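You operate a simulated robot arm through the tools that you are given. There is no shell and no other tool. Be economical: measure what you need, move in short steps, check, and stop when the job is done.

You are at the controls of a simulated robot arm. One attempt, no reset.

Task
Fill clear tub 95 with sand to about its line, then lift it off the turntable onto the table.
Fine: lock the turntable before you feed; free it after, turn it one step on and leave it free; the other tubs stay empty on the turntable. Set down upright: what you pick out.

The check looks at the end state, three seconds after you hand in, the way a careful person would. Anything else that was tipped, shoved, dropped, spilled or broken makes it a failure.

Robot
A 5-joint arm with a two-finger parallel gripper on a trunk, on a base that drives. Base frame: it is fixed to the floor where the robot stands at the start and does not move with it; the origin is under the middle of the robot, x ahead of it, y to its left, z up; the surface under the hand at the start is at about z = 0.72. Lengths are in m, angles in degrees, forces in N, time in s.
It reaches about 1.134 m from its shoulder. Its first joint turns from -149.0 to 149.0 degrees. Places, roughly: feed button [0.5, 0.1, 0.7]; grey table [0.8, 0.5, 0.7]; lock slide [0.5, 0, 0.7]; turntable [0.6, 0, 0.7]. Payload 1.57 kg.
Tool frame: the origin (TCP) lies between the finger pads and is the grasp point; the fingertips stand 0.03 m ahead of it; z points along the fingers, y is the line along which they close. Largest opening 0.11 m; finger width 0.024, thickness 0.012; the body of the gripper, 0.048 by 0.112 m, starts 0.078 m behind the TCP.
Orientation is told as [roll, pitch, yaw] about the base's x, y, z axes, in that order, counted from this pose: with the fingers straight down and closing along the base's y, the tool's x points along the base's -x, its y along +y and its z along -z.

Tools
- The arm moves only by the tool drive_tool. Its argument "series" is text: rows parted by semicolons, each of 7 numbers parted by spaces: the shift along the tool's x, y, z in m, then the turn, a rotation vector about the tool's x, y, z in degrees, then the opening in per cent of the stroke, from 0 (shut) to 100 (fully open). In form: x y z rx ry rz gripper; .... A call has 1 to 20 rows; each row shifts and turns the commanded pose from where the row before left it, along the tool's axes as they then stand. A row lasts 0.2 s, in which the tool goes at most 0.05 m and 8.6 degrees; a call with a longer step from one row to the next is refused whole, and so is a gripper value outside its range. A pose out of reach is approached as far as the arm can. The call stops where the force on the tool passes 40 N (or 10 N more than at its start, if that is more) or the arm is blocked; 0.2 s more then pass. The fingers move at their own pace (about 0.153 m/s each) and stop on an object; they squeeze with about 22 N. The grip force told is the motor's: it shows also when the fingers shut on nothing. Time passes only in rows, and 0.2 s behind the last, so rows that do not move let the fingers close. The reply holds the time, the measured pose of the TCP, the force on the tool along the base axes, the opening and the grip force, in the units named above and with some noise, with the torque about the TCP (base axes, N m) and any sound that the robot's microphone picked up.
- Cameras (640 x 400 px; columns grow to the right, rows downward): "scene" is now at [0.0354, 0.169, 1.7897]; the picture's right is [-0.09, -1.00, 0.00], its down [-0.80, 0.08, -0.59] and it looks along [0.59, -0.06, -0.81] (base axes); focal length 268 px, centre (320, 200). "wrist" rides on the gripper at [0.07, 0.016, -0.141] in the tool frame; the picture's right is [-0.23, 0.97, 0.00], its down [-0.86, -0.20, -0.48] and it looks along [-0.47, -0.11, 0.88] (tool axes); focal length 222 px, centre (320, 200).
- capture(camera): a new picture of that camera. The clock stands still meanwhile.
- slide_trunk(by): slides the trunk up (or, below 0, down) by that many m; the arm and the scene camera ride with it, the base frame stays. It gives what a move gives, with no picture.
- roll_base(legs): drives the robot by 1 to 6 legs, each [ahead, turn to the left] in m and degrees, along the robot's own axes; the way and the turn of a leg run together, so that a leg with both is an arc; at most 1.5 m and 180 degrees a leg. The arm and the cameras ride along, it lands a little off, and it stops where it bumps. It gives what a move gives.
- aim_head(pan, tilt): turns the head with the scene camera to pan (to the left, within 155 degrees either way) and tilt (down, from -29 to 69), counted from straight ahead of the robot. It gives what a move gives.
- point_at(camera, pixels): for up to 12 pixels [column, row] of the newest picture of that camera ("zoom" is the newest enlarged one), the place [x, y, z] in the base frame of the surface seen there, good to about 0.002 m, but the place of the scene camera against the robot may be out by one fixed shift of up to 0.018 m in any direction. The clock stands still meanwhile.
- close_up(camera, box): a new picture of the part [left, top, right, bottom] of that camera's present view, enlarged. The clock stands still meanwhile.
- sign_off(): hands the job in; it is judged then, once.

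Keep the steps short. Do not move on a guess: measure, check each grasp and each placing, and mend mistakes. In all there are 80 turns and 68 pictures (those below and enlarged ones count). Leave the gripper open and the arm clear of the work at the hand-in unless told otherwise, and finish with a single line.

The tools are called after ">>>" by a JSON object that holds its "op" and its "data". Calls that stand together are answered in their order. drive_tool: Moves the arm, as the interface text tells. Its arguments: {"type":"object","properties":{"series":{"type":"string"}},"required":["series"]} The other tools are called the same way: slide_trunk (by) slides the trunk up or down; roll_base (legs) drives the base; aim_head (pan, tilt) turns the head that bears the scene camera; capture (camera) takes a picture; point_at (camera, pixels) gives the place of the surface under pixels of a picture; close_up (camera, box) takes an enlarged picture of a part of a camera's view; sign_off () hands the job in.

At the start:

```text
clock: 0.0
position: [0.6685, -0.1298, 1.0809]
orientation: [0.0, 0.0, -0.4]
contact_force: [-0.4, -1.0, -0.4]
torque: [0.01, 0.02, -0.01]
opening: 0.1098
gripper_force: 0.1
trunk travel left (down, up): [-0.815, 0.155]
robot x, y, heading: [-0.0027, -0.0016, 0.0]
head pan, tilt: [-5.5, 53.7]
```

scene: 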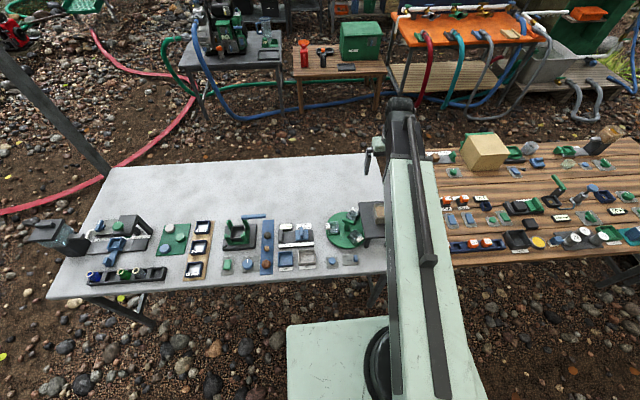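
wrist: 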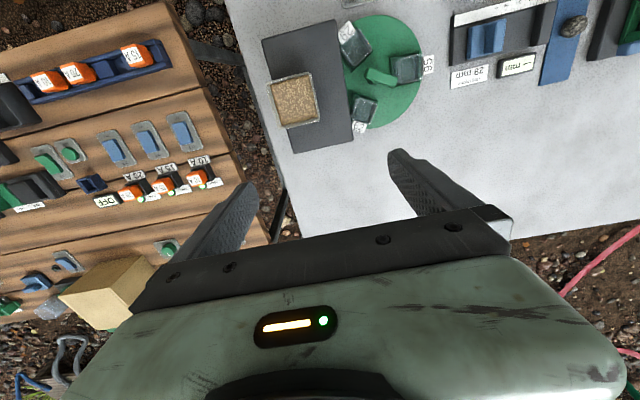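

I see the green turntable with three tubs near wrist pixel (380,75) and the dark hopper beside it. I'll enlarge both views.

>>> {"op": "close_up", "data": {"camera": "wrist", "box": [240, 0, 480, 150]}}

>>> {"op": "close_up", "data": {"camera": "scene", "box": [260, 190, 400, 280]}}

```text
2.67 times, centred on (360, 75) of wrist
```

zoom: 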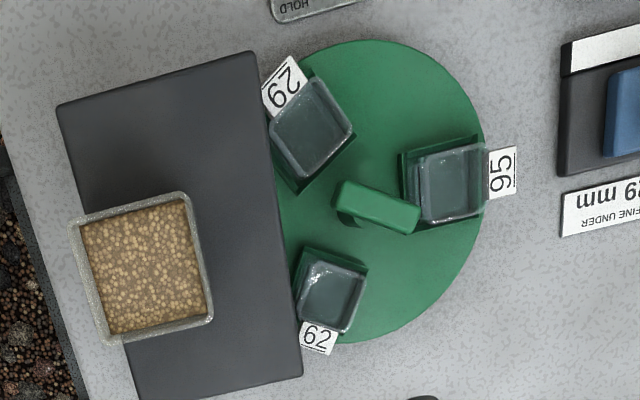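

```text
4.44 times, centred on (330, 235) of scene
```

zoom: 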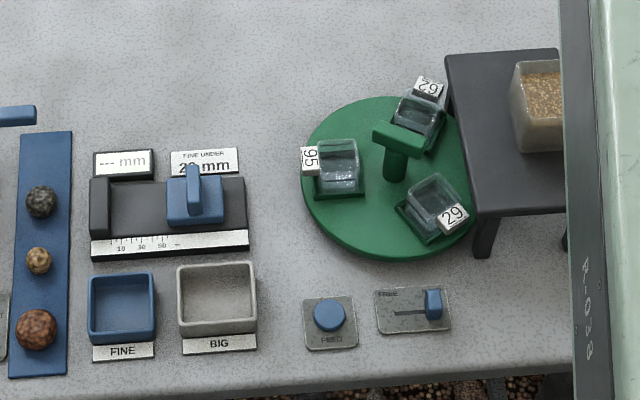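

Tub 95 is on the left of the turntable, and the knob slide is beside the feed button. I'll measure these from the scene close-up and take a tighter look at the controls.

>>> {"op": "point_at", "data": {"camera": "zoom", "pixels": [[329, 318], [433, 305], [395, 312], [400, 135], [381, 131], [420, 142], [337, 190], [320, 146], [355, 146], [303, 175], [385, 258], [510, 130]]}}

>>> {"op": "close_up", "data": {"camera": "scene", "box": [320, 245, 368, 275]}}

>>> {"op": "close_up", "data": {"camera": "scene", "box": [320, 195, 400, 245]}}

```text
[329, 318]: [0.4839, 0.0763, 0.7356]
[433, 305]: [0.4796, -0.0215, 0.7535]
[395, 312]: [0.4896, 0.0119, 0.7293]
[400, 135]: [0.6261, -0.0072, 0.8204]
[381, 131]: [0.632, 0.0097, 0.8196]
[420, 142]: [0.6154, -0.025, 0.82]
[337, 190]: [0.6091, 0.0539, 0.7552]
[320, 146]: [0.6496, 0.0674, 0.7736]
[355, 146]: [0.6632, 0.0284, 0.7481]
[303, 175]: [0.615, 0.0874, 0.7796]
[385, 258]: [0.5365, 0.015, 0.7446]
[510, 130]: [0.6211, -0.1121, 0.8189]
```

```text
13.33 times, centred on (344, 260) of scene
```

zoom: 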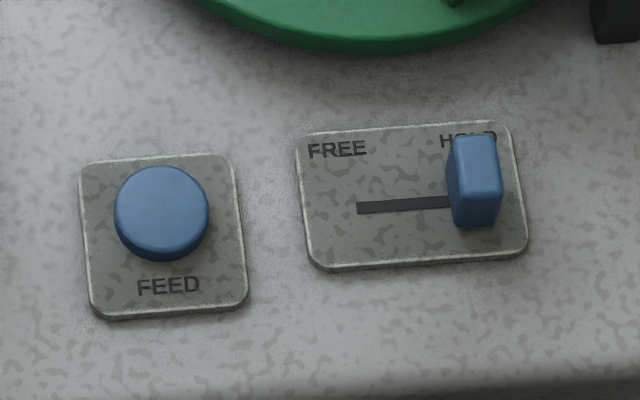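

```text
8.00 times, centred on (360, 220) of scene
```

zoom: 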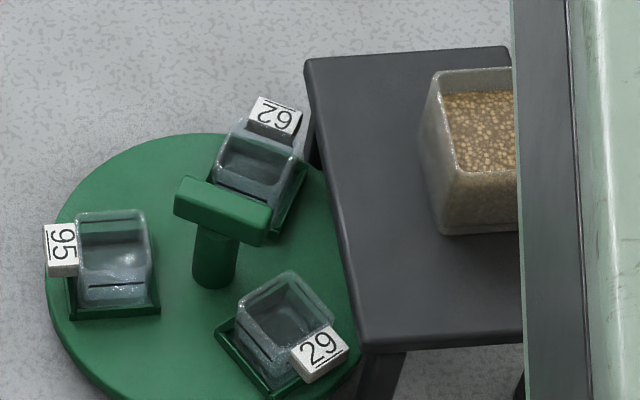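

The slide stands at HOLD. The scene camera may be shifted, so I'll measure the same parts with the wrist camera.

>>> {"op": "close_up", "data": {"camera": "wrist", "box": [240, 0, 480, 150]}}

>>> {"op": "point_at", "data": {"camera": "zoom", "pixels": [[345, 188], [415, 222], [377, 207], [452, 183], [502, 173], [312, 128], [332, 297], [375, 42], [482, 200], [370, 340], [258, 60], [298, 375]]}}

>>> {"op": "point_at", "data": {"camera": "zoom", "pixels": [[75, 223], [186, 197], [110, 340], [212, 318], [60, 105], [140, 400], [145, 265], [230, 200], [420, 150], [487, 143], [485, 212], [422, 222]]}}

```text
2.67 times, centred on (360, 75) of wrist
```

zoom: 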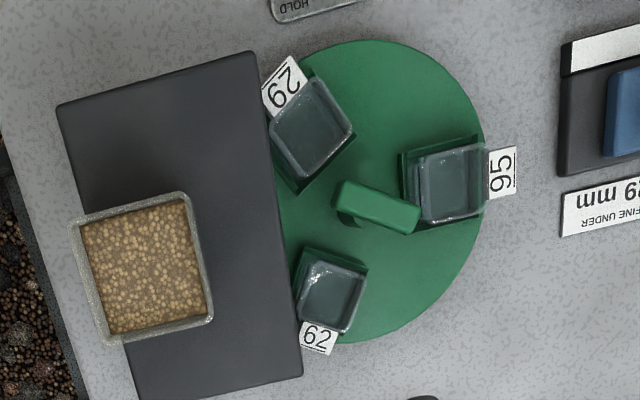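

```text
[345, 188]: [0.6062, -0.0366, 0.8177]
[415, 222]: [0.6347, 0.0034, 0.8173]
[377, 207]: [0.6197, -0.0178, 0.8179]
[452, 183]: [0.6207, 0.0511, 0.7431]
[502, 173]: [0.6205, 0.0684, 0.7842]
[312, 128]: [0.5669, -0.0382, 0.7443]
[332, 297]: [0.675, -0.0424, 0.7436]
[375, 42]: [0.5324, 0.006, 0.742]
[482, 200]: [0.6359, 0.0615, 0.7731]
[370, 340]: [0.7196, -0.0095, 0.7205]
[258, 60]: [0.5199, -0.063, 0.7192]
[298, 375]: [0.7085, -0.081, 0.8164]
```

```text
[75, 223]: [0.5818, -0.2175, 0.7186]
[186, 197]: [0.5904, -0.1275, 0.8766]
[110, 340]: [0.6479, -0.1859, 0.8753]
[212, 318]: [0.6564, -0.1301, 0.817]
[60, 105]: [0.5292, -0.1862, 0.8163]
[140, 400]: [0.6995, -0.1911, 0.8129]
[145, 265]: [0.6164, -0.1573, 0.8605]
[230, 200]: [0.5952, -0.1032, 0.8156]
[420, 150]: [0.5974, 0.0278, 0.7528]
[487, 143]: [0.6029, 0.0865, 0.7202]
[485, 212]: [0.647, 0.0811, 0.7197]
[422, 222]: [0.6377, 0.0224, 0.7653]
```

The turntable centre is near (0.62, −0.018) and the shelf edge near y = −0.08, so the outlet should be under the shelf. I'll bring the wrist camera back to the front side and tilt it forward to look under the shelf.

>>> {"op": "drive_tool", "data": {"series": "0.042 0.0105 0 0 0 0 100; 0.042 0.0105 0 0 0 0 100; 0.042 0.0105 0 0 0 0 100; 0.042 0.0105 0 0 0 0 100; 0.042 0.0105 0 0 0 0 100; 0.042 0.0105 0 0 0 0 100; 0 0 0 0 0 8.5 100; 0 0 0 0 -8.5 0 100; 0 0 0 0 -8.5 0 100; 0 0 0 0 -8.5 0 100; 0 0 0 0 -8.5 0 100; 0 0 0 0 -8.5 0 100"}}

>>> {"op": "capture", "data": {"camera": "wrist"}}

```text
clock: 2.6
position: [0.7223, -0.1333, 1.144]
orientation: [0.0, -42.4, -8.8]
contact_force: [0.2, -0.9, 0.4]
torque: [0.0, -0.02, -0.02]
opening: 0.1099
gripper_force: 0.0
out of reach, approached as far as the arm can: row 3, 4, 5, 6, 8, 9, 10, 11, 12
trunk travel left (down, up): [-0.815, 0.155]
robot x, y, heading: [0.0007, -0.0031, 0.4]
head pan, tilt: [-5.5, 53.7]
```

```text
60 pictures are left
```

wrist: 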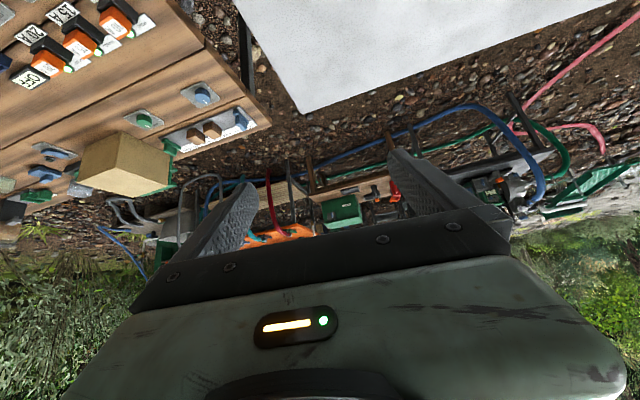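

The arm can't reach that close in. I'll back the base 0.3 m and then lower the trunk, so the camera sits low in front of the table edge, clear of the controls.

>>> {"op": "roll_base", "data": {"legs": [[-0.3, 0]]}}

>>> {"op": "slide_trunk", "data": {"by": -0.34}}

>>> {"op": "capture", "data": {"camera": "wrist"}}

>>> {"op": "capture", "data": {"camera": "scene"}}

```text
clock: 4.7
position: [0.4193, -0.1315, 1.1439]
orientation: [0.1, -42.3, -8.8]
contact_force: [-1.3, -0.5, 0.4]
torque: [-0.02, -0.02, 0.0]
opening: 0.1101
gripper_force: 0.0
trunk travel left (down, up): [-0.815, 0.155]
robot x, y, heading: [-0.3046, -0.0045, -0.1]
head pan, tilt: [-5.5, 53.7]
```

```text
clock: 8.0
position: [0.4188, -0.1322, 0.803]
orientation: [0.0, -42.3, -8.8]
contact_force: [-0.3, 0.5, 0.1]
torque: [0.02, 0.03, 0.02]
opening: 0.11
gripper_force: 0.1
trunk travel left (down, up): [-0.475, 0.495]
robot x, y, heading: [-0.3003, -0.004, -0.1]
head pan, tilt: [-5.5, 53.7]
```

```text
59 pictures are left
```

wrist: 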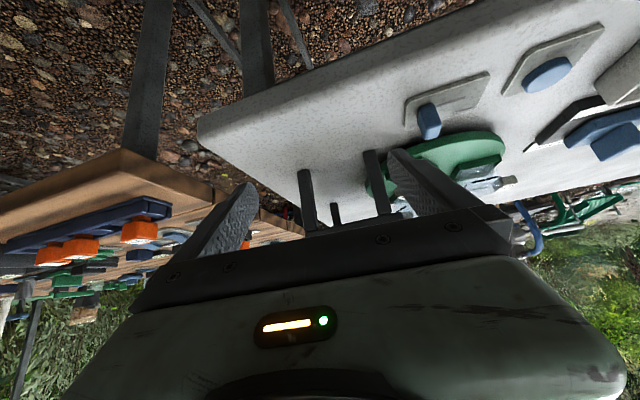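

```text
58 pictures are left
```

scene: 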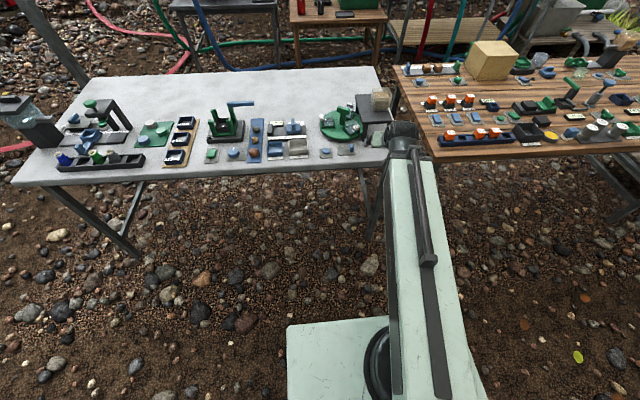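

The shelf is hidden behind the right finger. I'll tilt 17° further up, shift 3 cm left and go slightly lower. That should frame the gap under the shelf between the fingers.

>>> {"op": "drive_tool", "data": {"series": "0 0.03 0 0 0 0 100; 0 0 0 0 -8.5 0 100; 0 0 0 0 -8.5 0 100"}}

>>> {"op": "close_up", "data": {"camera": "wrist", "box": [220, 60, 460, 220]}}

```text
clock: 8.8
position: [0.4686, -0.1087, 0.8576]
orientation: [0.0, -59.2, -8.7]
contact_force: [0.6, -1.0, 1.0]
torque: [-0.01, -0.01, 0.03]
opening: 0.1098
gripper_force: 0.0
out of reach, approached as far as the arm can: row 2, 3
trunk travel left (down, up): [-0.475, 0.495]
robot x, y, heading: [-0.2998, -0.0045, -0.1]
head pan, tilt: [-5.5, 53.7]
```

```text
2.50 times, centred on (340, 140) of wrist
```

zoom: 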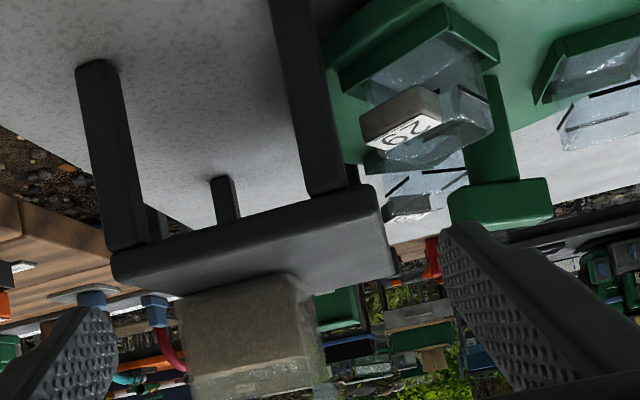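

Good view. The camera is still above shelf level, so I'll lower the trunk 6 cm and look again.

>>> {"op": "slide_trunk", "data": {"by": -0.07}}

>>> {"op": "close_up", "data": {"camera": "wrist", "box": [220, 60, 460, 220]}}

```text
clock: 9.9
position: [0.4675, -0.1091, 0.7877]
orientation: [0.0, -59.0, -8.8]
contact_force: [0.3, -1.0, -0.8]
torque: [0.02, 0.0, 0.01]
opening: 0.1102
gripper_force: 0.1
trunk travel left (down, up): [-0.405, 0.565]
robot x, y, heading: [-0.3047, -0.0078, 0.1]
head pan, tilt: [-5.5, 53.7]
```

```text
2.50 times, centred on (340, 140) of wrist
```

zoom: 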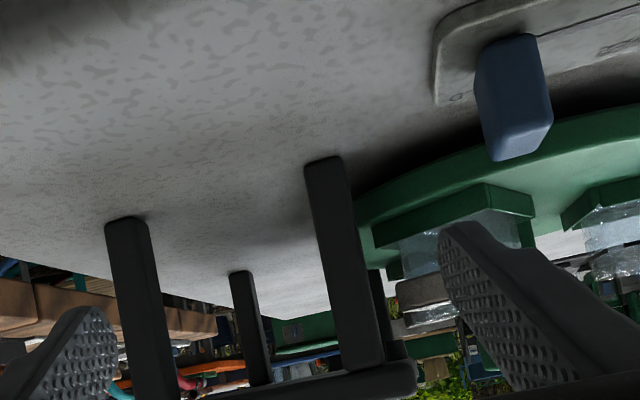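

There is no spout hanging below the shelf, so the outlet must be in the shelf itself over the turntable's −y side at x≈0.62. I'll raise the trunk and set the tool upright again.

>>> {"op": "slide_trunk", "data": {"by": 0.2}}

>>> {"op": "drive_tool", "data": {"series": "0 0 0 0 8.43 0 100; 0 0 0 0 8.43 0 100; 0 0 0 0 8.43 0 100; 0 0 0 0 8.43 0 100; 0 0 0 0 8.43 0 100; 0 0 0 0 8.43 0 100; 0 0 0 0 8.43 0 100"}}

>>> {"op": "capture", "data": {"camera": "wrist"}}

```text
clock: 12.0
position: [0.4696, -0.1089, 0.9878]
orientation: [0.0, -59.0, -8.7]
contact_force: [-0.1, -0.3, -0.3]
torque: [0.0, 0.02, 0.01]
opening: 0.1101
gripper_force: 0.0
trunk travel left (down, up): [-0.605, 0.365]
robot x, y, heading: [-0.3006, -0.0026, 0.3]
head pan, tilt: [-5.5, 53.7]
```

```text
clock: 13.6
position: [0.4681, -0.1091, 0.8709]
orientation: [0.0, 0.1, -8.7]
contact_force: [-1.0, -0.5, -0.8]
torque: [-0.01, -0.01, 0.0]
opening: 0.1102
gripper_force: 0.0
out of reach, approached as far as the arm can: row 1, 2, 3, 4, 5, 6
trunk travel left (down, up): [-0.605, 0.365]
robot x, y, heading: [-0.3039, -0.0033, -0.2]
head pan, tilt: [-5.5, 53.7]
```

```text
55 pictures are left
```

wrist: 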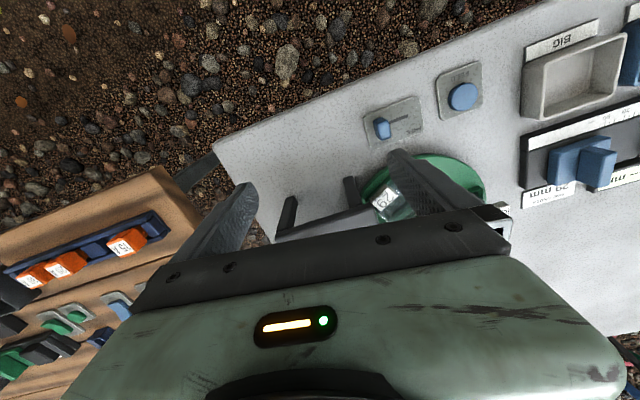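

The tool is upright. The wrist view shows the knob at (382,128) and the button at (463,97), so I'll measure these for exact places.

>>> {"op": "close_up", "data": {"camera": "wrist", "box": [340, 50, 500, 150]}}

>>> {"op": "point_at", "data": {"camera": "wrist", "pixels": [[463, 96], [382, 128], [405, 118], [450, 95], [476, 95], [379, 121], [385, 135]]}}

```text
4.00 times, centred on (420, 100) of wrist
```

zoom: 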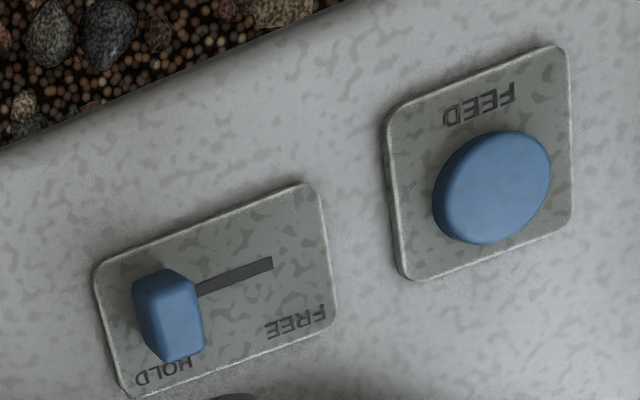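

```text
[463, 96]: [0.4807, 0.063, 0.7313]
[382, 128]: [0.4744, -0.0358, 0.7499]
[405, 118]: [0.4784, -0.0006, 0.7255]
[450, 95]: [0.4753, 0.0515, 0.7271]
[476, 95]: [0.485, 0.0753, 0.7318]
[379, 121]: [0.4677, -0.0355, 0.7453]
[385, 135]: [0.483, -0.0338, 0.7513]
```

Knob centre is (0.475, −0.034), top at 0.751, and the slot runs to y≈0. I'll go above it with the gripper part-open and yaw squared.

>>> {"op": "drive_tool", "data": {"series": "0 0 0 0 0 -8.5 40; -0.0035 0.0375 0 0 0 0 40; -0.0035 0.0375 0 0 0 0 40; 0 0 0.04 0 0 0 40; 0 0 0 0 0 0 40"}}

>>> {"op": "capture", "data": {"camera": "wrist"}}

```text
clock: 14.8
position: [0.4746, -0.0334, 0.871]
orientation: [0.0, -0.2, -0.3]
contact_force: [0.5, 0.5, -0.6]
torque: [0.01, 0.0, 0.01]
opening: 0.0439
gripper_force: 0.0
out of reach, approached as far as the arm can: row 4
trunk travel left (down, up): [-0.605, 0.365]
robot x, y, heading: [-0.303, -0.0047, -0.0]
head pan, tilt: [-5.5, 53.7]
```

```text
53 pictures are left
```

wrist: 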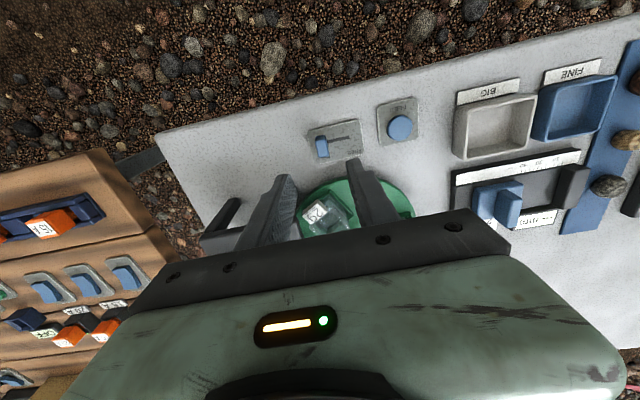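

The arm can't go lower at this radius, so I'll use the trunk for height. Lowering 10 cm brings the tips around the knob.

>>> {"op": "slide_trunk", "data": {"by": -0.09}}

>>> {"op": "close_up", "data": {"camera": "wrist", "box": [200, 80, 440, 230]}}

```text
clock: 16.1
position: [0.4757, -0.0345, 0.7811]
orientation: [-0.1, -0.2, -0.3]
contact_force: [-0.2, 0.0, 0.0]
torque: [-0.01, 0.0, 0.0]
opening: 0.0438
gripper_force: 0.0
trunk travel left (down, up): [-0.515, 0.455]
robot x, y, heading: [-0.3022, -0.0029, 0.3]
head pan, tilt: [-5.5, 53.7]
```

```text
2.67 times, centred on (320, 155) of wrist
```

zoom: 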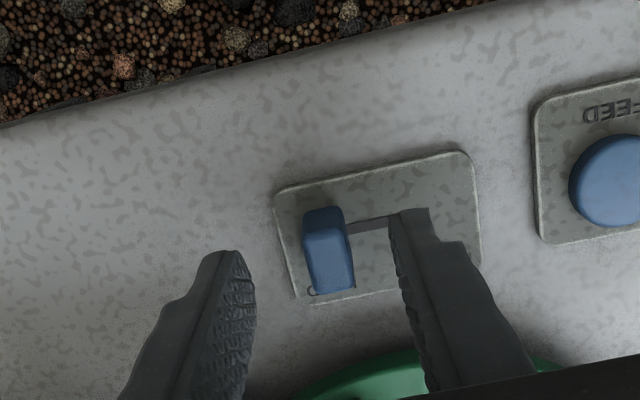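

The fingers straddle the knob. I'll lower 2 cm more, close, and slide to FREE.

>>> {"op": "slide_trunk", "data": {"by": -0.018}}

>>> {"op": "drive_tool", "data": {"series": "0 0 0 0 0 0 0; 0 0 0 0 0 0 0; 0 0.01 0 0 0 0 0; 0 0.01 0 0 0 0 0; 0 0.008 0 0 0 0 0; 0 0 0 0 0 0 0"}}

>>> {"op": "close_up", "data": {"camera": "wrist", "box": [200, 80, 440, 230]}}

```text
clock: 16.7
position: [0.477, -0.0344, 0.7634]
orientation: [0.0, -0.1, -0.4]
contact_force: [0.3, 0.0, -0.8]
torque: [-0.01, -0.01, 0.01]
opening: 0.044
gripper_force: 0.1
trunk travel left (down, up): [-0.497, 0.473]
robot x, y, heading: [-0.3005, -0.003, -0.0]
head pan, tilt: [-5.5, 53.7]
```

```text
clock: 18.1
position: [0.4754, -0.0068, 0.7622]
orientation: [0.1, 0.0, -0.3]
contact_force: [3.2, -0.2, 1.5]
torque: [0.01, 0.2, -0.21]
opening: 0.0132
gripper_force: 30.1
trunk travel left (down, up): [-0.497, 0.473]
robot x, y, heading: [-0.3026, 0.0006, 0.1]
head pan, tilt: [-5.5, 53.7]
```

```text
2.67 times, centred on (320, 155) of wrist
```

zoom: 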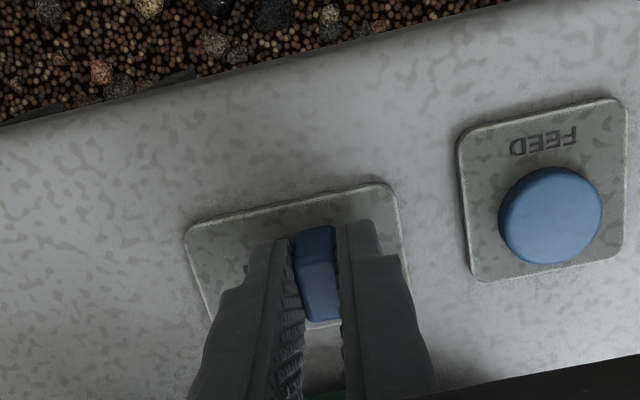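

Knob gripped and moving. I'll push gently on to find the end stop.

>>> {"op": "drive_tool", "data": {"series": "0 0.003 0 0 0 0 0; 0 0.003 0 0 0 0 0; 0 0.003 0 0 0 0 0; 0 0 0 0 0 0 0"}}

```text
clock: 19.1
position: [0.4765, 0.0028, 0.7632]
orientation: [0.0, -0.1, -0.3]
contact_force: [6.7, 1.6, 5.2]
torque: [0.04, -0.26, -0.2]
opening: 0.013
gripper_force: 29.8
trunk travel left (down, up): [-0.497, 0.473]
robot x, y, heading: [-0.3048, -0.0048, 0.1]
head pan, tilt: [-5.5, 53.7]
```

Travel is now about 37 mm. I'll release, rise and look.

>>> {"op": "drive_tool", "data": {"series": "0 0 0 0 0 0 40; 0 0 0 0 0 0 40"}}

>>> {"op": "slide_trunk", "data": {"by": 0.17}}

>>> {"op": "close_up", "data": {"camera": "wrist", "box": [200, 60, 440, 210]}}

```text
clock: 19.7
position: [0.4748, 0.0018, 0.7628]
orientation: [-0.1, -0.1, -0.4]
contact_force: [-0.2, 0.0, 0.3]
torque: [0.02, 0.01, 0.0]
opening: 0.044
gripper_force: 0.1
trunk travel left (down, up): [-0.497, 0.473]
robot x, y, heading: [-0.3017, -0.0053, -0.0]
head pan, tilt: [-5.5, 53.7]
```

```text
clock: 21.6
position: [0.4756, 0.0016, 0.9341]
orientation: [0.0, 0.0, -0.3]
contact_force: [-0.5, 0.3, -0.3]
torque: [-0.01, 0.01, 0.05]
opening: 0.0439
gripper_force: 0.1
trunk travel left (down, up): [-0.667, 0.303]
robot x, y, heading: [-0.3036, -0.0043, -0.1]
head pan, tilt: [-5.5, 53.7]
```

```text
2.67 times, centred on (320, 135) of wrist
```

zoom: 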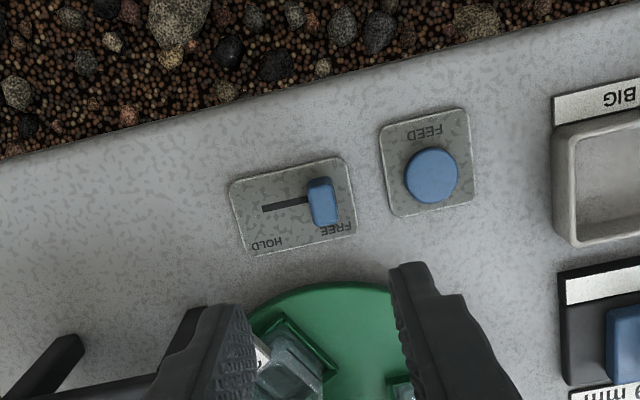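

The slide is at FREE. I'll go above the handle at (0.620, −0.018) and spin the tool to straddle the bar, which points at about 55°.

>>> {"op": "drive_tool", "data": {"series": "-0.0361 -0.0045 0 0 0 0 40; -0.0361 -0.0045 0 0 0 0 40; -0.0361 -0.0045 0 0 0 0 40; -0.0361 -0.0045 0 0 0 0 40; 0 0 0 0 0 -7.9 40; 0 0 0 0 0 -7.9 40; 0 0 0 0 0 -7.9 40; 0 0 0 0 0 -7.9 40; 0 0 0 0 0 -7.9 40; 0 0 0 0 0 -7.9 40; 0 0 0 0 0 -7.9 40; 0 0 0 0 0 0 40"}}

>>> {"op": "capture", "data": {"camera": "wrist"}}

>>> {"op": "close_up", "data": {"camera": "scene", "box": [290, 70, 430, 160]}}

```text
clock: 24.2
position: [0.6204, -0.0166, 0.9334]
orientation: [-0.2, 0.1, 55.1]
contact_force: [-1.5, -0.1, 0.4]
torque: [-0.01, -0.02, -0.01]
opening: 0.0439
gripper_force: 0.0
trunk travel left (down, up): [-0.667, 0.303]
robot x, y, heading: [-0.3031, -0.0026, 0.1]
head pan, tilt: [-5.5, 53.7]
```

```text
49 pictures are left
```

wrist: 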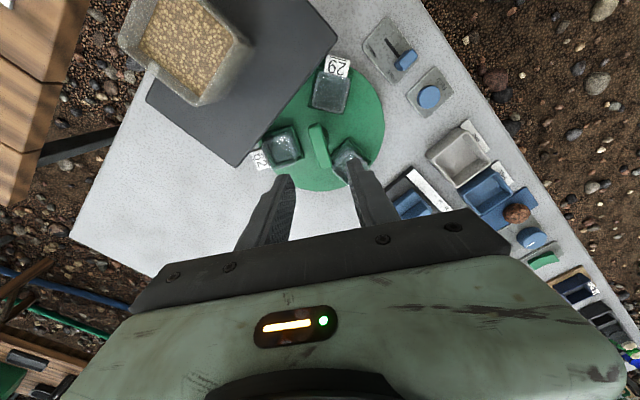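

```text
4.44 times, centred on (360, 115) of scene
```

zoom: 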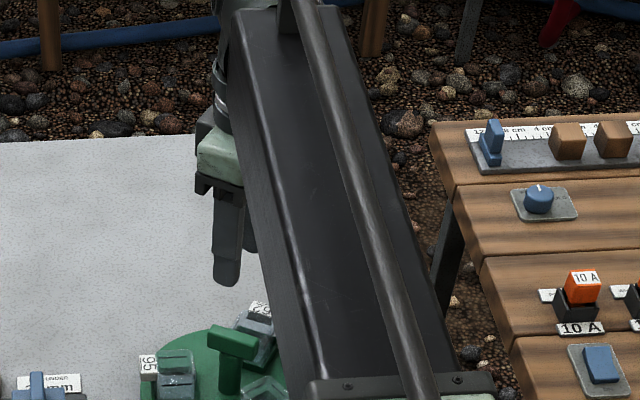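

The bar lies between the fingers. Before lowering, I'll check how high the arm link is over the table.

>>> {"op": "capture", "data": {"camera": "scene"}}

>>> {"op": "point_at", "data": {"camera": "wrist", "pixels": [[313, 127], [324, 165], [318, 147], [312, 140], [326, 150], [335, 90], [283, 145], [345, 158]]}}

```text
47 pictures are left
```

scene: 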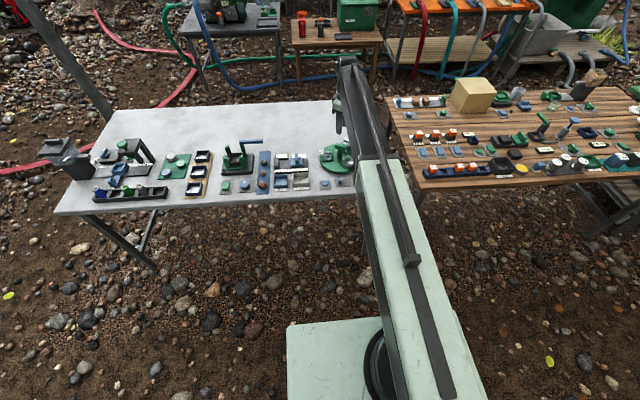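

```text
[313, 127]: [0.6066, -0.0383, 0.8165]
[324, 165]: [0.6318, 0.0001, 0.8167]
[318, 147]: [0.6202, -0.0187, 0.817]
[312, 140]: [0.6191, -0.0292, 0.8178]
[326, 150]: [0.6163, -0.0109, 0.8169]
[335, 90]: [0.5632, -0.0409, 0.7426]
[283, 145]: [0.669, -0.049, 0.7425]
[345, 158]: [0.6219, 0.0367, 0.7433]
```

>>> {"op": "point_at", "data": {"camera": "scene", "pixels": [[385, 200], [378, 165], [360, 100], [350, 70], [400, 240], [370, 140]]}}

```text
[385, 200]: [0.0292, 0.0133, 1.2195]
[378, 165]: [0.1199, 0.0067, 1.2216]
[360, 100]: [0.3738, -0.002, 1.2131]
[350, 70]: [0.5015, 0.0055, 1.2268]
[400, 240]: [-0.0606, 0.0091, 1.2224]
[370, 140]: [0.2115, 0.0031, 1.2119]
```

The arm link is high (z≈1.22), so it is clear of everything. The bar top is at 0.817, so I'll lower to TCP ≈0.813 and grip it.

>>> {"op": "slide_trunk", "data": {"by": -0.12}}

>>> {"op": "drive_tool", "data": {"series": "0 0 0 0 0 0 0; 0 0 0 0 0 0 0; 0 0 0 0 0 0 0"}}

>>> {"op": "capture", "data": {"camera": "wrist"}}

```text
clock: 25.8
position: [0.6194, -0.0161, 0.8142]
orientation: [-0.2, -0.1, 55.0]
contact_force: [0.5, 0.2, -0.1]
torque: [-0.04, -0.02, 0.03]
opening: 0.0438
gripper_force: 0.0
trunk travel left (down, up): [-0.547, 0.423]
robot x, y, heading: [-0.3012, -0.0057, 0.1]
head pan, tilt: [-5.5, 53.7]
```

```text
clock: 26.6
position: [0.6204, -0.0174, 0.8139]
orientation: [-0.1, 0.0, 55.0]
contact_force: [3.9, -0.4, 2.3]
torque: [0.02, 0.25, -0.04]
opening: 0.0239
gripper_force: 36.0
trunk travel left (down, up): [-0.547, 0.423]
robot x, y, heading: [-0.2997, -0.0021, 0.1]
head pan, tilt: [-5.5, 53.7]
```

```text
46 pictures are left
```

wrist: 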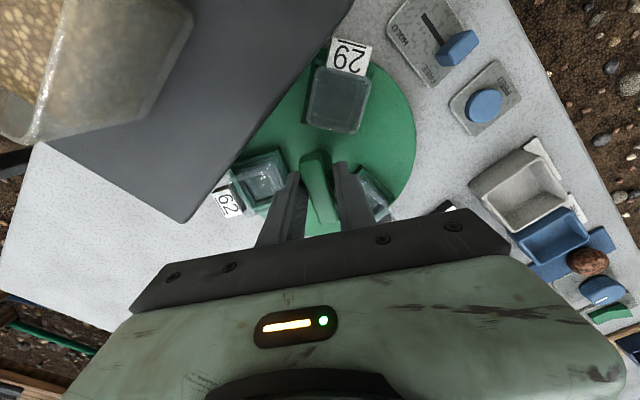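

The bar is gripped (24 mm). I'll turn the tool about 24° as a test and watch forces and sound.

>>> {"op": "drive_tool", "data": {"series": "0 0 0 0 0 8 0; 0 0 0 0 0 8 0; 0 0 0 0 0 8 0; 0 0 0 0 0 0 0"}}

>>> {"op": "capture", "data": {"camera": "wrist"}}

```text
clock: 27.6
position: [0.62, -0.0165, 0.8129]
orientation: [-0.2, -0.1, 30.9]
contact_force: [3.2, -0.9, 3.4]
torque: [-0.1, 0.49, -0.02]
opening: 0.0238
gripper_force: 35.8
trunk travel left (down, up): [-0.547, 0.423]
robot x, y, heading: [-0.3012, -0.0073, 0.1]
head pan, tilt: [-5.5, 53.7]
```

```text
45 pictures are left
```

wrist: 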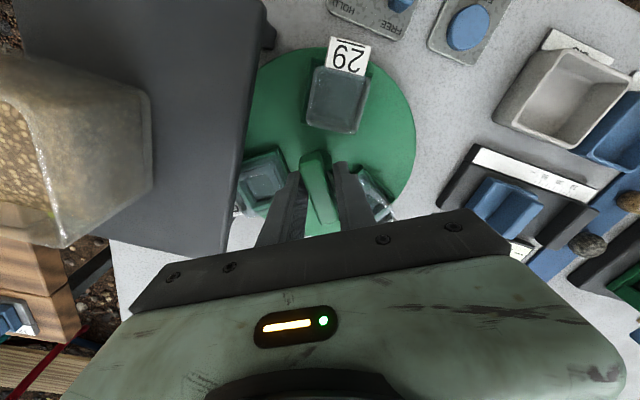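

The table turns with the tool. I'll continue about 36° to a 60° total and listen for a click.

>>> {"op": "drive_tool", "data": {"series": "0 0 0 0 0 6 0; 0 0 0 0 0 6 0; 0 0 0 0 0 6 0; 0 0 0 0 0 6 0; 0 0 0 0 0 6 0; 0 0 0 0 0 6 0; 0 0 0 0 0 0 0"}}

>>> {"op": "capture", "data": {"camera": "wrist"}}

```text
clock: 29.1
position: [0.6202, -0.0164, 0.8145]
orientation: [0.0, -0.2, -5.1]
contact_force: [0.9, -1.8, 1.8]
torque: [0.22, 0.02, -0.01]
opening: 0.0233
gripper_force: 36.0
trunk travel left (down, up): [-0.547, 0.423]
robot x, y, heading: [-0.3054, -0.0066, 0.1]
head pan, tilt: [-5.5, 53.7]
```

```text
44 pictures are left
```

wrist: 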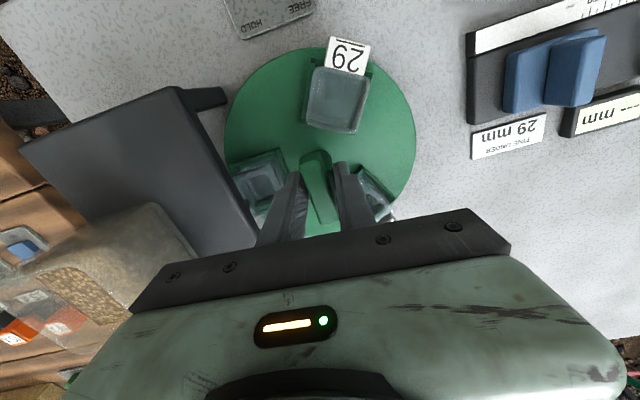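

Tub 62 is now at the shelf station and 95 is two-thirds of a half-turn away. I'll turn another 120° the same way to bring 95 there.

>>> {"op": "drive_tool", "data": {"series": "0 0 0 0 0 8 0; 0 0 0 0 0 8 0; 0 0 0 0 0 8 0; 0 0 0 0 0 8 0; 0 0 0 0 0 8 0; 0 0 0 0 0 8 0; 0 0 0 0 0 8 0; 0 0 0 0 0 8 0; 0 0 0 0 0 8 0; 0 0 0 0 0 8 0; 0 0 0 0 0 8 0; 0 0 0 0 0 8 0; 0 0 0 0 0 8 0; 0 0 0 0 0 8 0; 0 0 0 0 0 8 0; 0 0 0 0 0 0 0"}}

>>> {"op": "capture", "data": {"camera": "wrist"}}

>>> {"op": "capture", "data": {"camera": "scene"}}

```text
clock: 32.5
position: [0.6203, -0.017, 0.8136]
orientation: [0.1, 0.1, -125.1]
contact_force: [11.2, -1.6, 8.6]
torque: [-0.44, 0.2, -0.01]
opening: 0.0236
gripper_force: 36.3
trunk travel left (down, up): [-0.547, 0.423]
robot x, y, heading: [-0.2989, -0.006, 0.2]
head pan, tilt: [-5.5, 53.7]
```

```text
43 pictures are left
```

wrist: 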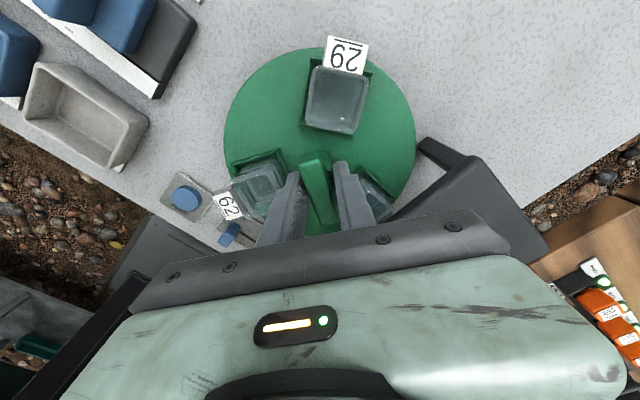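

```text
42 pictures are left
```

scene: 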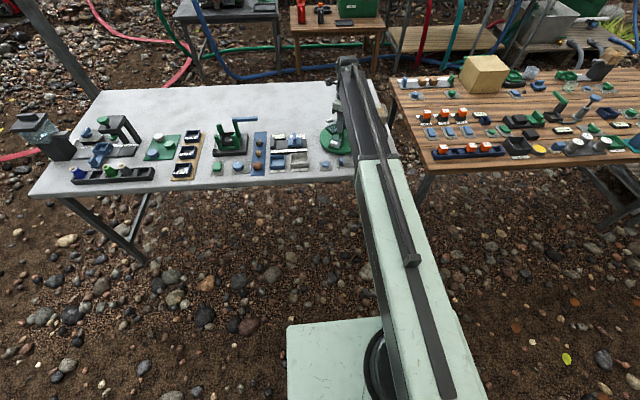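

Now I'll release, rise, and spin back to see whether 95 sits squarely at the shelf.

>>> {"op": "drive_tool", "data": {"series": "0 0 0 0 0 0 40; 0 0 0 0 0 0 40"}}

>>> {"op": "slide_trunk", "data": {"by": 0.22}}

>>> {"op": "drive_tool", "data": {"series": "0 0 0 0 0 -8.33 40; 0 0 0 0 0 -8.33 40; 0 0 0 0 0 -8.33 40; 0 0 0 0 0 -8.33 40; 0 0 0 0 0 -8.33 40; 0 0 0 0 0 -8.33 40; 0 0 0 0 0 -8.33 40; 0 0 0 0 0 -8.33 40; 0 0 0 0 0 -8.33 40; 0 0 0 0 0 -8.33 40; 0 0 0 0 0 -8.33 40; 0 0 0 0 0 -8.33 40; 0 0 0 0 0 -8.33 40; 0 0 0 0 0 -8.33 40; 0 0 0 0 0 -8.33 40; 0 0 0 0 0 0 40"}}

>>> {"op": "capture", "data": {"camera": "wrist"}}

```text
clock: 33.1
position: [0.6193, -0.0155, 0.813]
orientation: [0.1, 0.1, -125.1]
contact_force: [-0.5, 0.9, 0.3]
torque: [-0.01, 0.01, -0.02]
opening: 0.0439
gripper_force: 0.1
trunk travel left (down, up): [-0.547, 0.423]
robot x, y, heading: [-0.3015, -0.0038, 0.3]
head pan, tilt: [-5.5, 53.7]
```

```text
clock: 35.5
position: [0.62, -0.0159, 1.0329]
orientation: [0.2, -0.1, -125.0]
contact_force: [0.3, -0.5, 0.2]
torque: [0.0, 0.0, -0.04]
opening: 0.0438
gripper_force: 0.1
trunk travel left (down, up): [-0.767, 0.203]
robot x, y, heading: [-0.2996, -0.004, -0.4]
head pan, tilt: [-5.5, 53.7]
```

```text
clock: 38.9
position: [0.6205, -0.0174, 1.0329]
orientation: [0.0, -0.2, 0.0]
contact_force: [-0.9, -0.1, -0.7]
torque: [-0.01, 0.01, -0.01]
opening: 0.0441
gripper_force: 0.1
trunk travel left (down, up): [-0.767, 0.203]
robot x, y, heading: [-0.302, -0.0027, 0.3]
head pan, tilt: [-5.5, 53.7]
```

```text
41 pictures are left
```

wrist: 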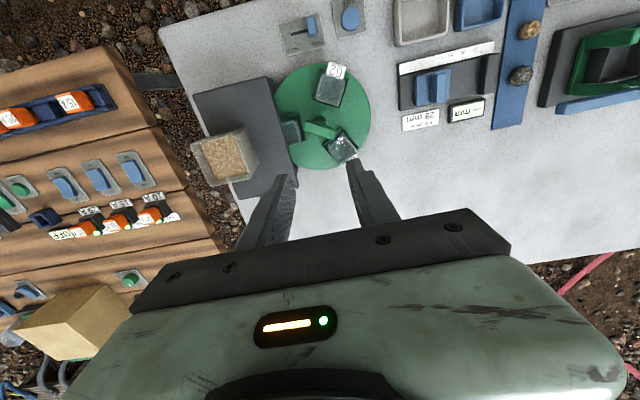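

>>> {"op": "close_up", "data": {"camera": "wrist", "box": [180, 50, 400, 210]}}

>>> {"op": "point_at", "data": {"camera": "zoom", "pixels": [[310, 220], [293, 210], [345, 212], [298, 252], [388, 200], [428, 235], [480, 120], [440, 60], [455, 290], [255, 80], [338, 360], [400, 215]]}}

```text
2.50 times, centred on (290, 130) of wrist
```

zoom: 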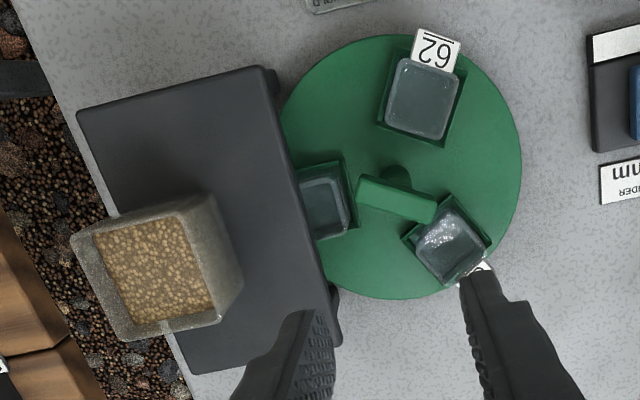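

```text
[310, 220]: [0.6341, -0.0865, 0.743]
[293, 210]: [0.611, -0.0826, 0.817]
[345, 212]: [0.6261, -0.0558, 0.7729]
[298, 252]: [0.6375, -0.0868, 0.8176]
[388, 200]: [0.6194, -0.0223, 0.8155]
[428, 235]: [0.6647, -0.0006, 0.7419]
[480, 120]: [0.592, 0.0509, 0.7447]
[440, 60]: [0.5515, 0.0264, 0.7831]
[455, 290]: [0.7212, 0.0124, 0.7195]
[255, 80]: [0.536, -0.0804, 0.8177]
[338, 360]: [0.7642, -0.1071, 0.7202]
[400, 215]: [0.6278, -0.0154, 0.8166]
```

Tub 95 is at the shelf with its tray edge nearly parallel to it. I'll check the angle exactly from the tray and tub corners.

>>> {"op": "point_at", "data": {"camera": "zoom", "pixels": [[341, 157], [355, 226], [337, 167], [347, 220], [342, 190], [320, 238], [300, 167], [403, 237], [444, 196], [389, 50], [462, 72], [380, 118]]}}

```text
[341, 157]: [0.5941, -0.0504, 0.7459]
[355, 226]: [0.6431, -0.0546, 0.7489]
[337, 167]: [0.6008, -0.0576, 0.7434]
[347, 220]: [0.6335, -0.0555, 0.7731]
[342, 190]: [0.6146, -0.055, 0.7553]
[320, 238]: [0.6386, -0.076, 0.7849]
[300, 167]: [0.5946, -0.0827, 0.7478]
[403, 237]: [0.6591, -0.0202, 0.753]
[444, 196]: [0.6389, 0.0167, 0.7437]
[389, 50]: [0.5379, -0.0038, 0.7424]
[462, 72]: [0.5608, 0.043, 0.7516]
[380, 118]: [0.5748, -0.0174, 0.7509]
```

95 is centred at x≈0.619, in line with the hopper. Now I'll lock: go over the knob at (0.476, 0.002) and lower.

>>> {"op": "drive_tool", "data": {"series": "0.0362 0.0048 0 0 0 0 40; 0.0362 0.0048 0 0 0 0 40; 0.0362 0.0048 0 0 0 0 40; 0.0362 0.0048 0 0 0 0 40; 0 0 0 0 0 0 40"}}

>>> {"op": "slide_trunk", "data": {"by": -0.25}}

>>> {"op": "close_up", "data": {"camera": "wrist", "box": [200, 80, 440, 230]}}

```text
clock: 40.1
position: [0.476, 0.0046, 1.0337]
orientation: [0.1, -0.1, -0.1]
contact_force: [-0.1, -0.4, -0.6]
torque: [-0.01, -0.04, -0.01]
opening: 0.044
gripper_force: 0.0
trunk travel left (down, up): [-0.767, 0.203]
robot x, y, heading: [-0.2993, -0.0042, 0.0]
head pan, tilt: [-5.5, 53.7]
```

```text
clock: 42.7
position: [0.4762, 0.0034, 0.7829]
orientation: [0.0, -0.1, -0.1]
contact_force: [-0.7, 0.2, -0.5]
torque: [0.02, 0.0, -0.01]
opening: 0.044
gripper_force: 0.2
trunk travel left (down, up): [-0.517, 0.453]
robot x, y, heading: [-0.3014, -0.0032, -0.1]
head pan, tilt: [-5.5, 53.7]
```

```text
2.67 times, centred on (320, 155) of wrist
```

zoom: 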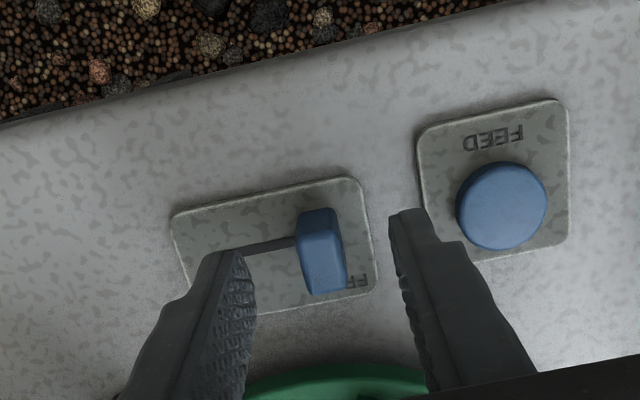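

The knob is between the fingers, and the right finger clears the FEED plate. I'll lower, grip, and slide toward HOLD.

>>> {"op": "slide_trunk", "data": {"by": -0.02}}

>>> {"op": "drive_tool", "data": {"series": "0 0 0 0 0 0 0; 0 0 0 0 0 0 0; 0 -0.01 0 0 0 0 0; 0 -0.01 0 0 0 0 0; 0 -0.01 0 0 0 0 0; 0 -0.006 0 0 0 0 0; 0 -0.002 0 0 0 0 0; 0 0 0 0 0 0 0"}}

>>> {"op": "drive_tool", "data": {"series": "0 0 0 0 0 0 40; 0 0 0 0 0 0 40"}}

>>> {"op": "slide_trunk", "data": {"by": 0.1}}

>>> {"op": "close_up", "data": {"camera": "wrist", "box": [200, 60, 440, 210]}}

```text
clock: 43.3
position: [0.4762, 0.0038, 0.7635]
orientation: [0.1, -0.1, -0.1]
contact_force: [1.0, -0.7, -0.3]
torque: [0.0, 0.0, -0.03]
opening: 0.0439
gripper_force: 0.0
trunk travel left (down, up): [-0.497, 0.473]
robot x, y, heading: [-0.2999, -0.0045, 0.1]
head pan, tilt: [-5.5, 53.7]
```

```text
clock: 45.1
position: [0.475, -0.0339, 0.7645]
orientation: [0.0, 0.0, 0.0]
contact_force: [-5.6, 8.8, -5.3]
torque: [0.19, 0.03, -0.27]
opening: 0.0131
gripper_force: 30.2
trunk travel left (down, up): [-0.497, 0.473]
robot x, y, heading: [-0.2997, -0.0029, 0.1]
head pan, tilt: [-5.5, 53.7]
```

```text
clock: 45.7
position: [0.4749, -0.0351, 0.7635]
orientation: [0.0, 0.0, -0.1]
contact_force: [0.0, 0.2, 0.2]
torque: [0.02, 0.0, -0.02]
opening: 0.044
gripper_force: 0.1
trunk travel left (down, up): [-0.497, 0.473]
robot x, y, heading: [-0.3017, -0.0067, 0.0]
head pan, tilt: [-5.5, 53.7]
```

```text
clock: 47.1
position: [0.4764, -0.0343, 0.8636]
orientation: [0.0, -0.1, -0.1]
contact_force: [0.7, 0.2, 0.3]
torque: [0.0, -0.01, 0.0]
opening: 0.044
gripper_force: 0.2
trunk travel left (down, up): [-0.597, 0.373]
robot x, y, heading: [-0.3022, -0.004, 0.0]
head pan, tilt: [-5.5, 53.7]
```

```text
2.67 times, centred on (320, 135) of wrist
```

zoom: 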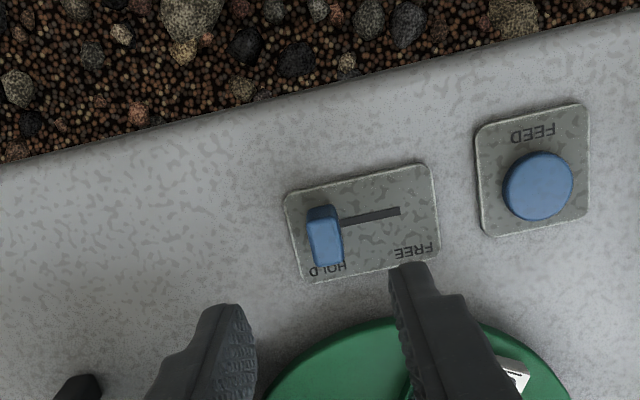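

Locked at HOLD. Now I'll go over the FEED button (0.480, 0.064) with fingers shut.

>>> {"op": "drive_tool", "data": {"series": "-0.0015 0.033 0 0 0 0 0; -0.0015 0.033 0 0 0 0 0; -0.0015 0.032 0 0 0 0 0; 0 0 0 0 0 0 0"}}

>>> {"op": "slide_trunk", "data": {"by": -0.08}}

>>> {"op": "close_up", "data": {"camera": "wrist", "box": [200, 80, 440, 230]}}

```text
clock: 48.1
position: [0.4815, 0.0652, 0.8634]
orientation: [0.0, -0.1, -0.1]
contact_force: [0.2, 1.0, 0.6]
torque: [0.02, -0.02, -0.03]
opening: 0.0002
gripper_force: 21.7
trunk travel left (down, up): [-0.597, 0.373]
robot x, y, heading: [-0.302, -0.0051, 0.2]
head pan, tilt: [-5.5, 53.7]
```

```text
clock: 49.2
position: [0.4804, 0.0639, 0.7835]
orientation: [0.0, -0.1, -0.1]
contact_force: [-0.8, -0.5, -0.5]
torque: [-0.02, 0.01, 0.02]
opening: 0.0002
gripper_force: 21.6
trunk travel left (down, up): [-0.517, 0.453]
robot x, y, heading: [-0.3018, -0.0056, 0.4]
head pan, tilt: [-5.5, 53.7]
```

```text
2.67 times, centred on (320, 155) of wrist
```

zoom: 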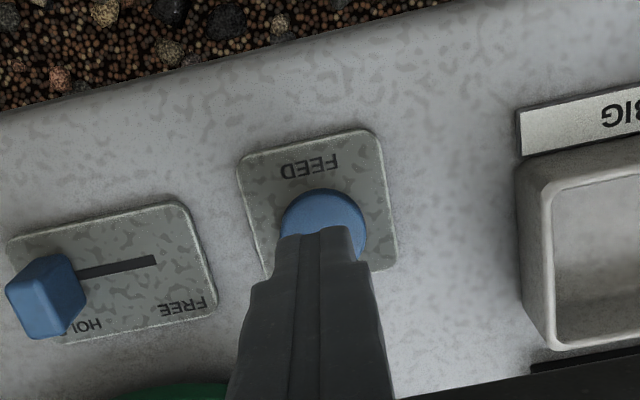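

The fingertips are above the button and height comes only from the trunk. I'll lower in small steps until it presses.

>>> {"op": "slide_trunk", "data": {"by": -0.024}}

```text
clock: 49.9
position: [0.4803, 0.0654, 0.7599]
orientation: [0.1, -0.1, -0.1]
contact_force: [1.2, 0.3, 3.8]
torque: [0.01, -0.06, 0.01]
opening: 0.0
gripper_force: 21.3
trunk travel left (down, up): [-0.493, 0.477]
robot x, y, heading: [-0.3035, -0.0073, 0.1]
head pan, tilt: [-5.5, 53.7]
heard: click
```

A click was heard, so the button is pressed. I'll lift off at once and look at the tub.

>>> {"op": "slide_trunk", "data": {"by": 0.02}}

>>> {"op": "capture", "data": {"camera": "scene"}}

```text
clock: 50.6
position: [0.4804, 0.0642, 0.7805]
orientation: [0.0, 0.0, -0.1]
contact_force: [0.2, 1.1, 0.1]
torque: [0.02, 0.02, -0.01]
opening: 0.0
gripper_force: 21.3
trunk travel left (down, up): [-0.513, 0.457]
robot x, y, heading: [-0.303, -0.0058, 0.4]
head pan, tilt: [-5.5, 53.7]
```

```text
36 pictures are left
```

scene: 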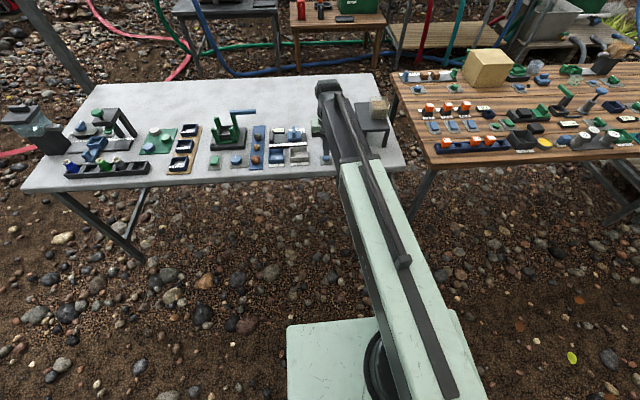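

The arm hides the tub from the scene camera. I'll take the tilted low view from the front again, raising first so the fingers clear the knob.

>>> {"op": "slide_trunk", "data": {"by": 0.08}}

>>> {"op": "drive_tool", "data": {"series": "0.003 -0.043 0 0 0 0 40; 0.003 -0.043 0 0 0 0 40; 0.003 -0.043 0 0 0 0 40; 0.003 -0.043 0 0 0 0 40; 0 0 0 0 0 8.5 100; 0 0 0 0 -8.4 0 100; 0 0 0 0 -8.4 0 100; 0 0 0 0 -8.4 0 100; 0 0 0 0 -8.4 0 100; 0 0 0 0 -8.4 0 100; 0 0 0 0 -8.4 0 100; 0 0 0 0 -8.4 0 100"}}

>>> {"op": "slide_trunk", "data": {"by": -0.14}}

>>> {"op": "close_up", "data": {"camera": "wrist", "box": [220, 60, 460, 220]}}

```text
clock: 51.8
position: [0.4804, 0.0647, 0.8581]
orientation: [0.0, -0.1, -0.1]
contact_force: [-0.1, 0.7, -0.3]
torque: [0.03, -0.03, 0.04]
opening: 0.0001
gripper_force: 21.3
trunk travel left (down, up): [-0.593, 0.377]
robot x, y, heading: [-0.3021, -0.0052, 0.1]
head pan, tilt: [-5.5, 53.7]
```

```text
clock: 54.4
position: [0.4686, -0.1071, 0.9742]
orientation: [0.0, -58.9, -8.6]
contact_force: [-0.4, -0.3, -0.2]
torque: [-0.01, -0.01, 0.03]
opening: 0.1102
gripper_force: 0.1
out of reach, approached as far as the arm can: row 7, 8, 9, 10, 11, 12
trunk travel left (down, up): [-0.593, 0.377]
robot x, y, heading: [-0.3011, -0.0109, 0.0]
head pan, tilt: [-5.5, 53.7]
```

```text
clock: 56.0
position: [0.469, -0.1066, 0.8334]
orientation: [0.0, -58.8, -8.6]
contact_force: [-1.3, 0.5, -0.2]
torque: [-0.04, 0.01, 0.04]
opening: 0.1098
gripper_force: 0.0
trunk travel left (down, up): [-0.453, 0.517]
robot x, y, heading: [-0.3032, -0.0028, -0.0]
head pan, tilt: [-5.5, 53.7]
```

```text
2.50 times, centred on (340, 140) of wrist
```

zoom: 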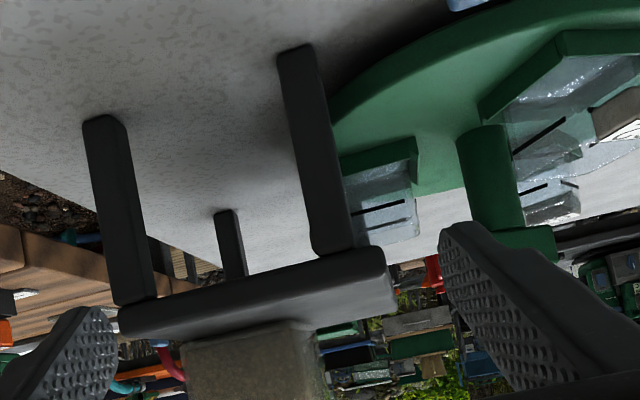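

Tub 95 shows clearly with its black line. I'll zoom in to see any sand.

>>> {"op": "close_up", "data": {"camera": "wrist", "box": [335, 105, 395, 160]}}

```text
7.27 times, centred on (365, 132) of wrist
```

zoom: 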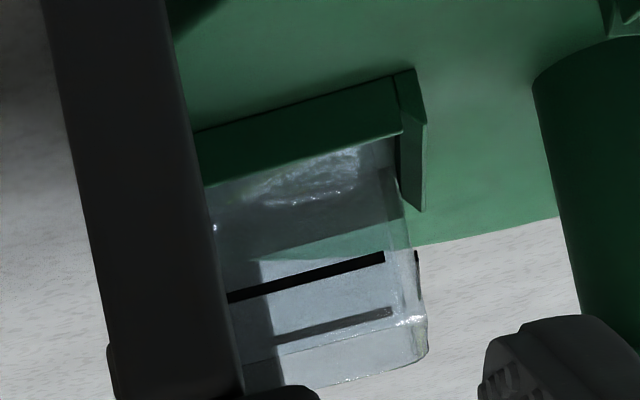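

Tub 95 is still empty: the press was too short or the feed runs only while held. I'll press with the tool tilted about 50° so the wrist camera can watch the tub at the same time. Moving toward the button first, above knob height.

>>> {"op": "drive_tool", "data": {"series": "0 0 0 0 8.5 0 0; 0 0.0425 0 0 0 0 0; 0 0.0425 0 0 0 0 0; 0 0.0425 0 0 0 0 0; 0 0.0425 0 0 0 0 0; 0 0 0 -5.1 0 -4.28 0; 0 0 0 -5.1 0 -4.28 0; 0 0 0 0 0 0 0"}}

>>> {"op": "capture", "data": {"camera": "wrist"}}

```text
clock: 57.8
position: [0.4934, 0.0607, 0.8054]
orientation: [-0.1, -50.3, 4.9]
contact_force: [-0.2, -0.1, -0.2]
torque: [0.02, 0.0, 0.01]
opening: 0.0
gripper_force: 21.5
out of reach, approached as far as the arm can: row 1
trunk travel left (down, up): [-0.453, 0.517]
robot x, y, heading: [-0.3013, -0.0064, 0.1]
head pan, tilt: [-5.5, 53.7]
```

```text
33 pictures are left
```

wrist: 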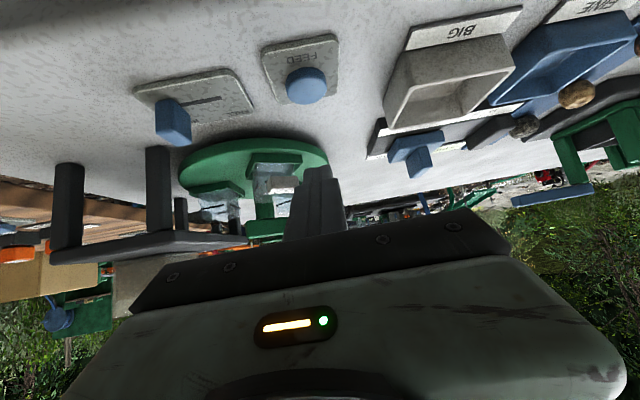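

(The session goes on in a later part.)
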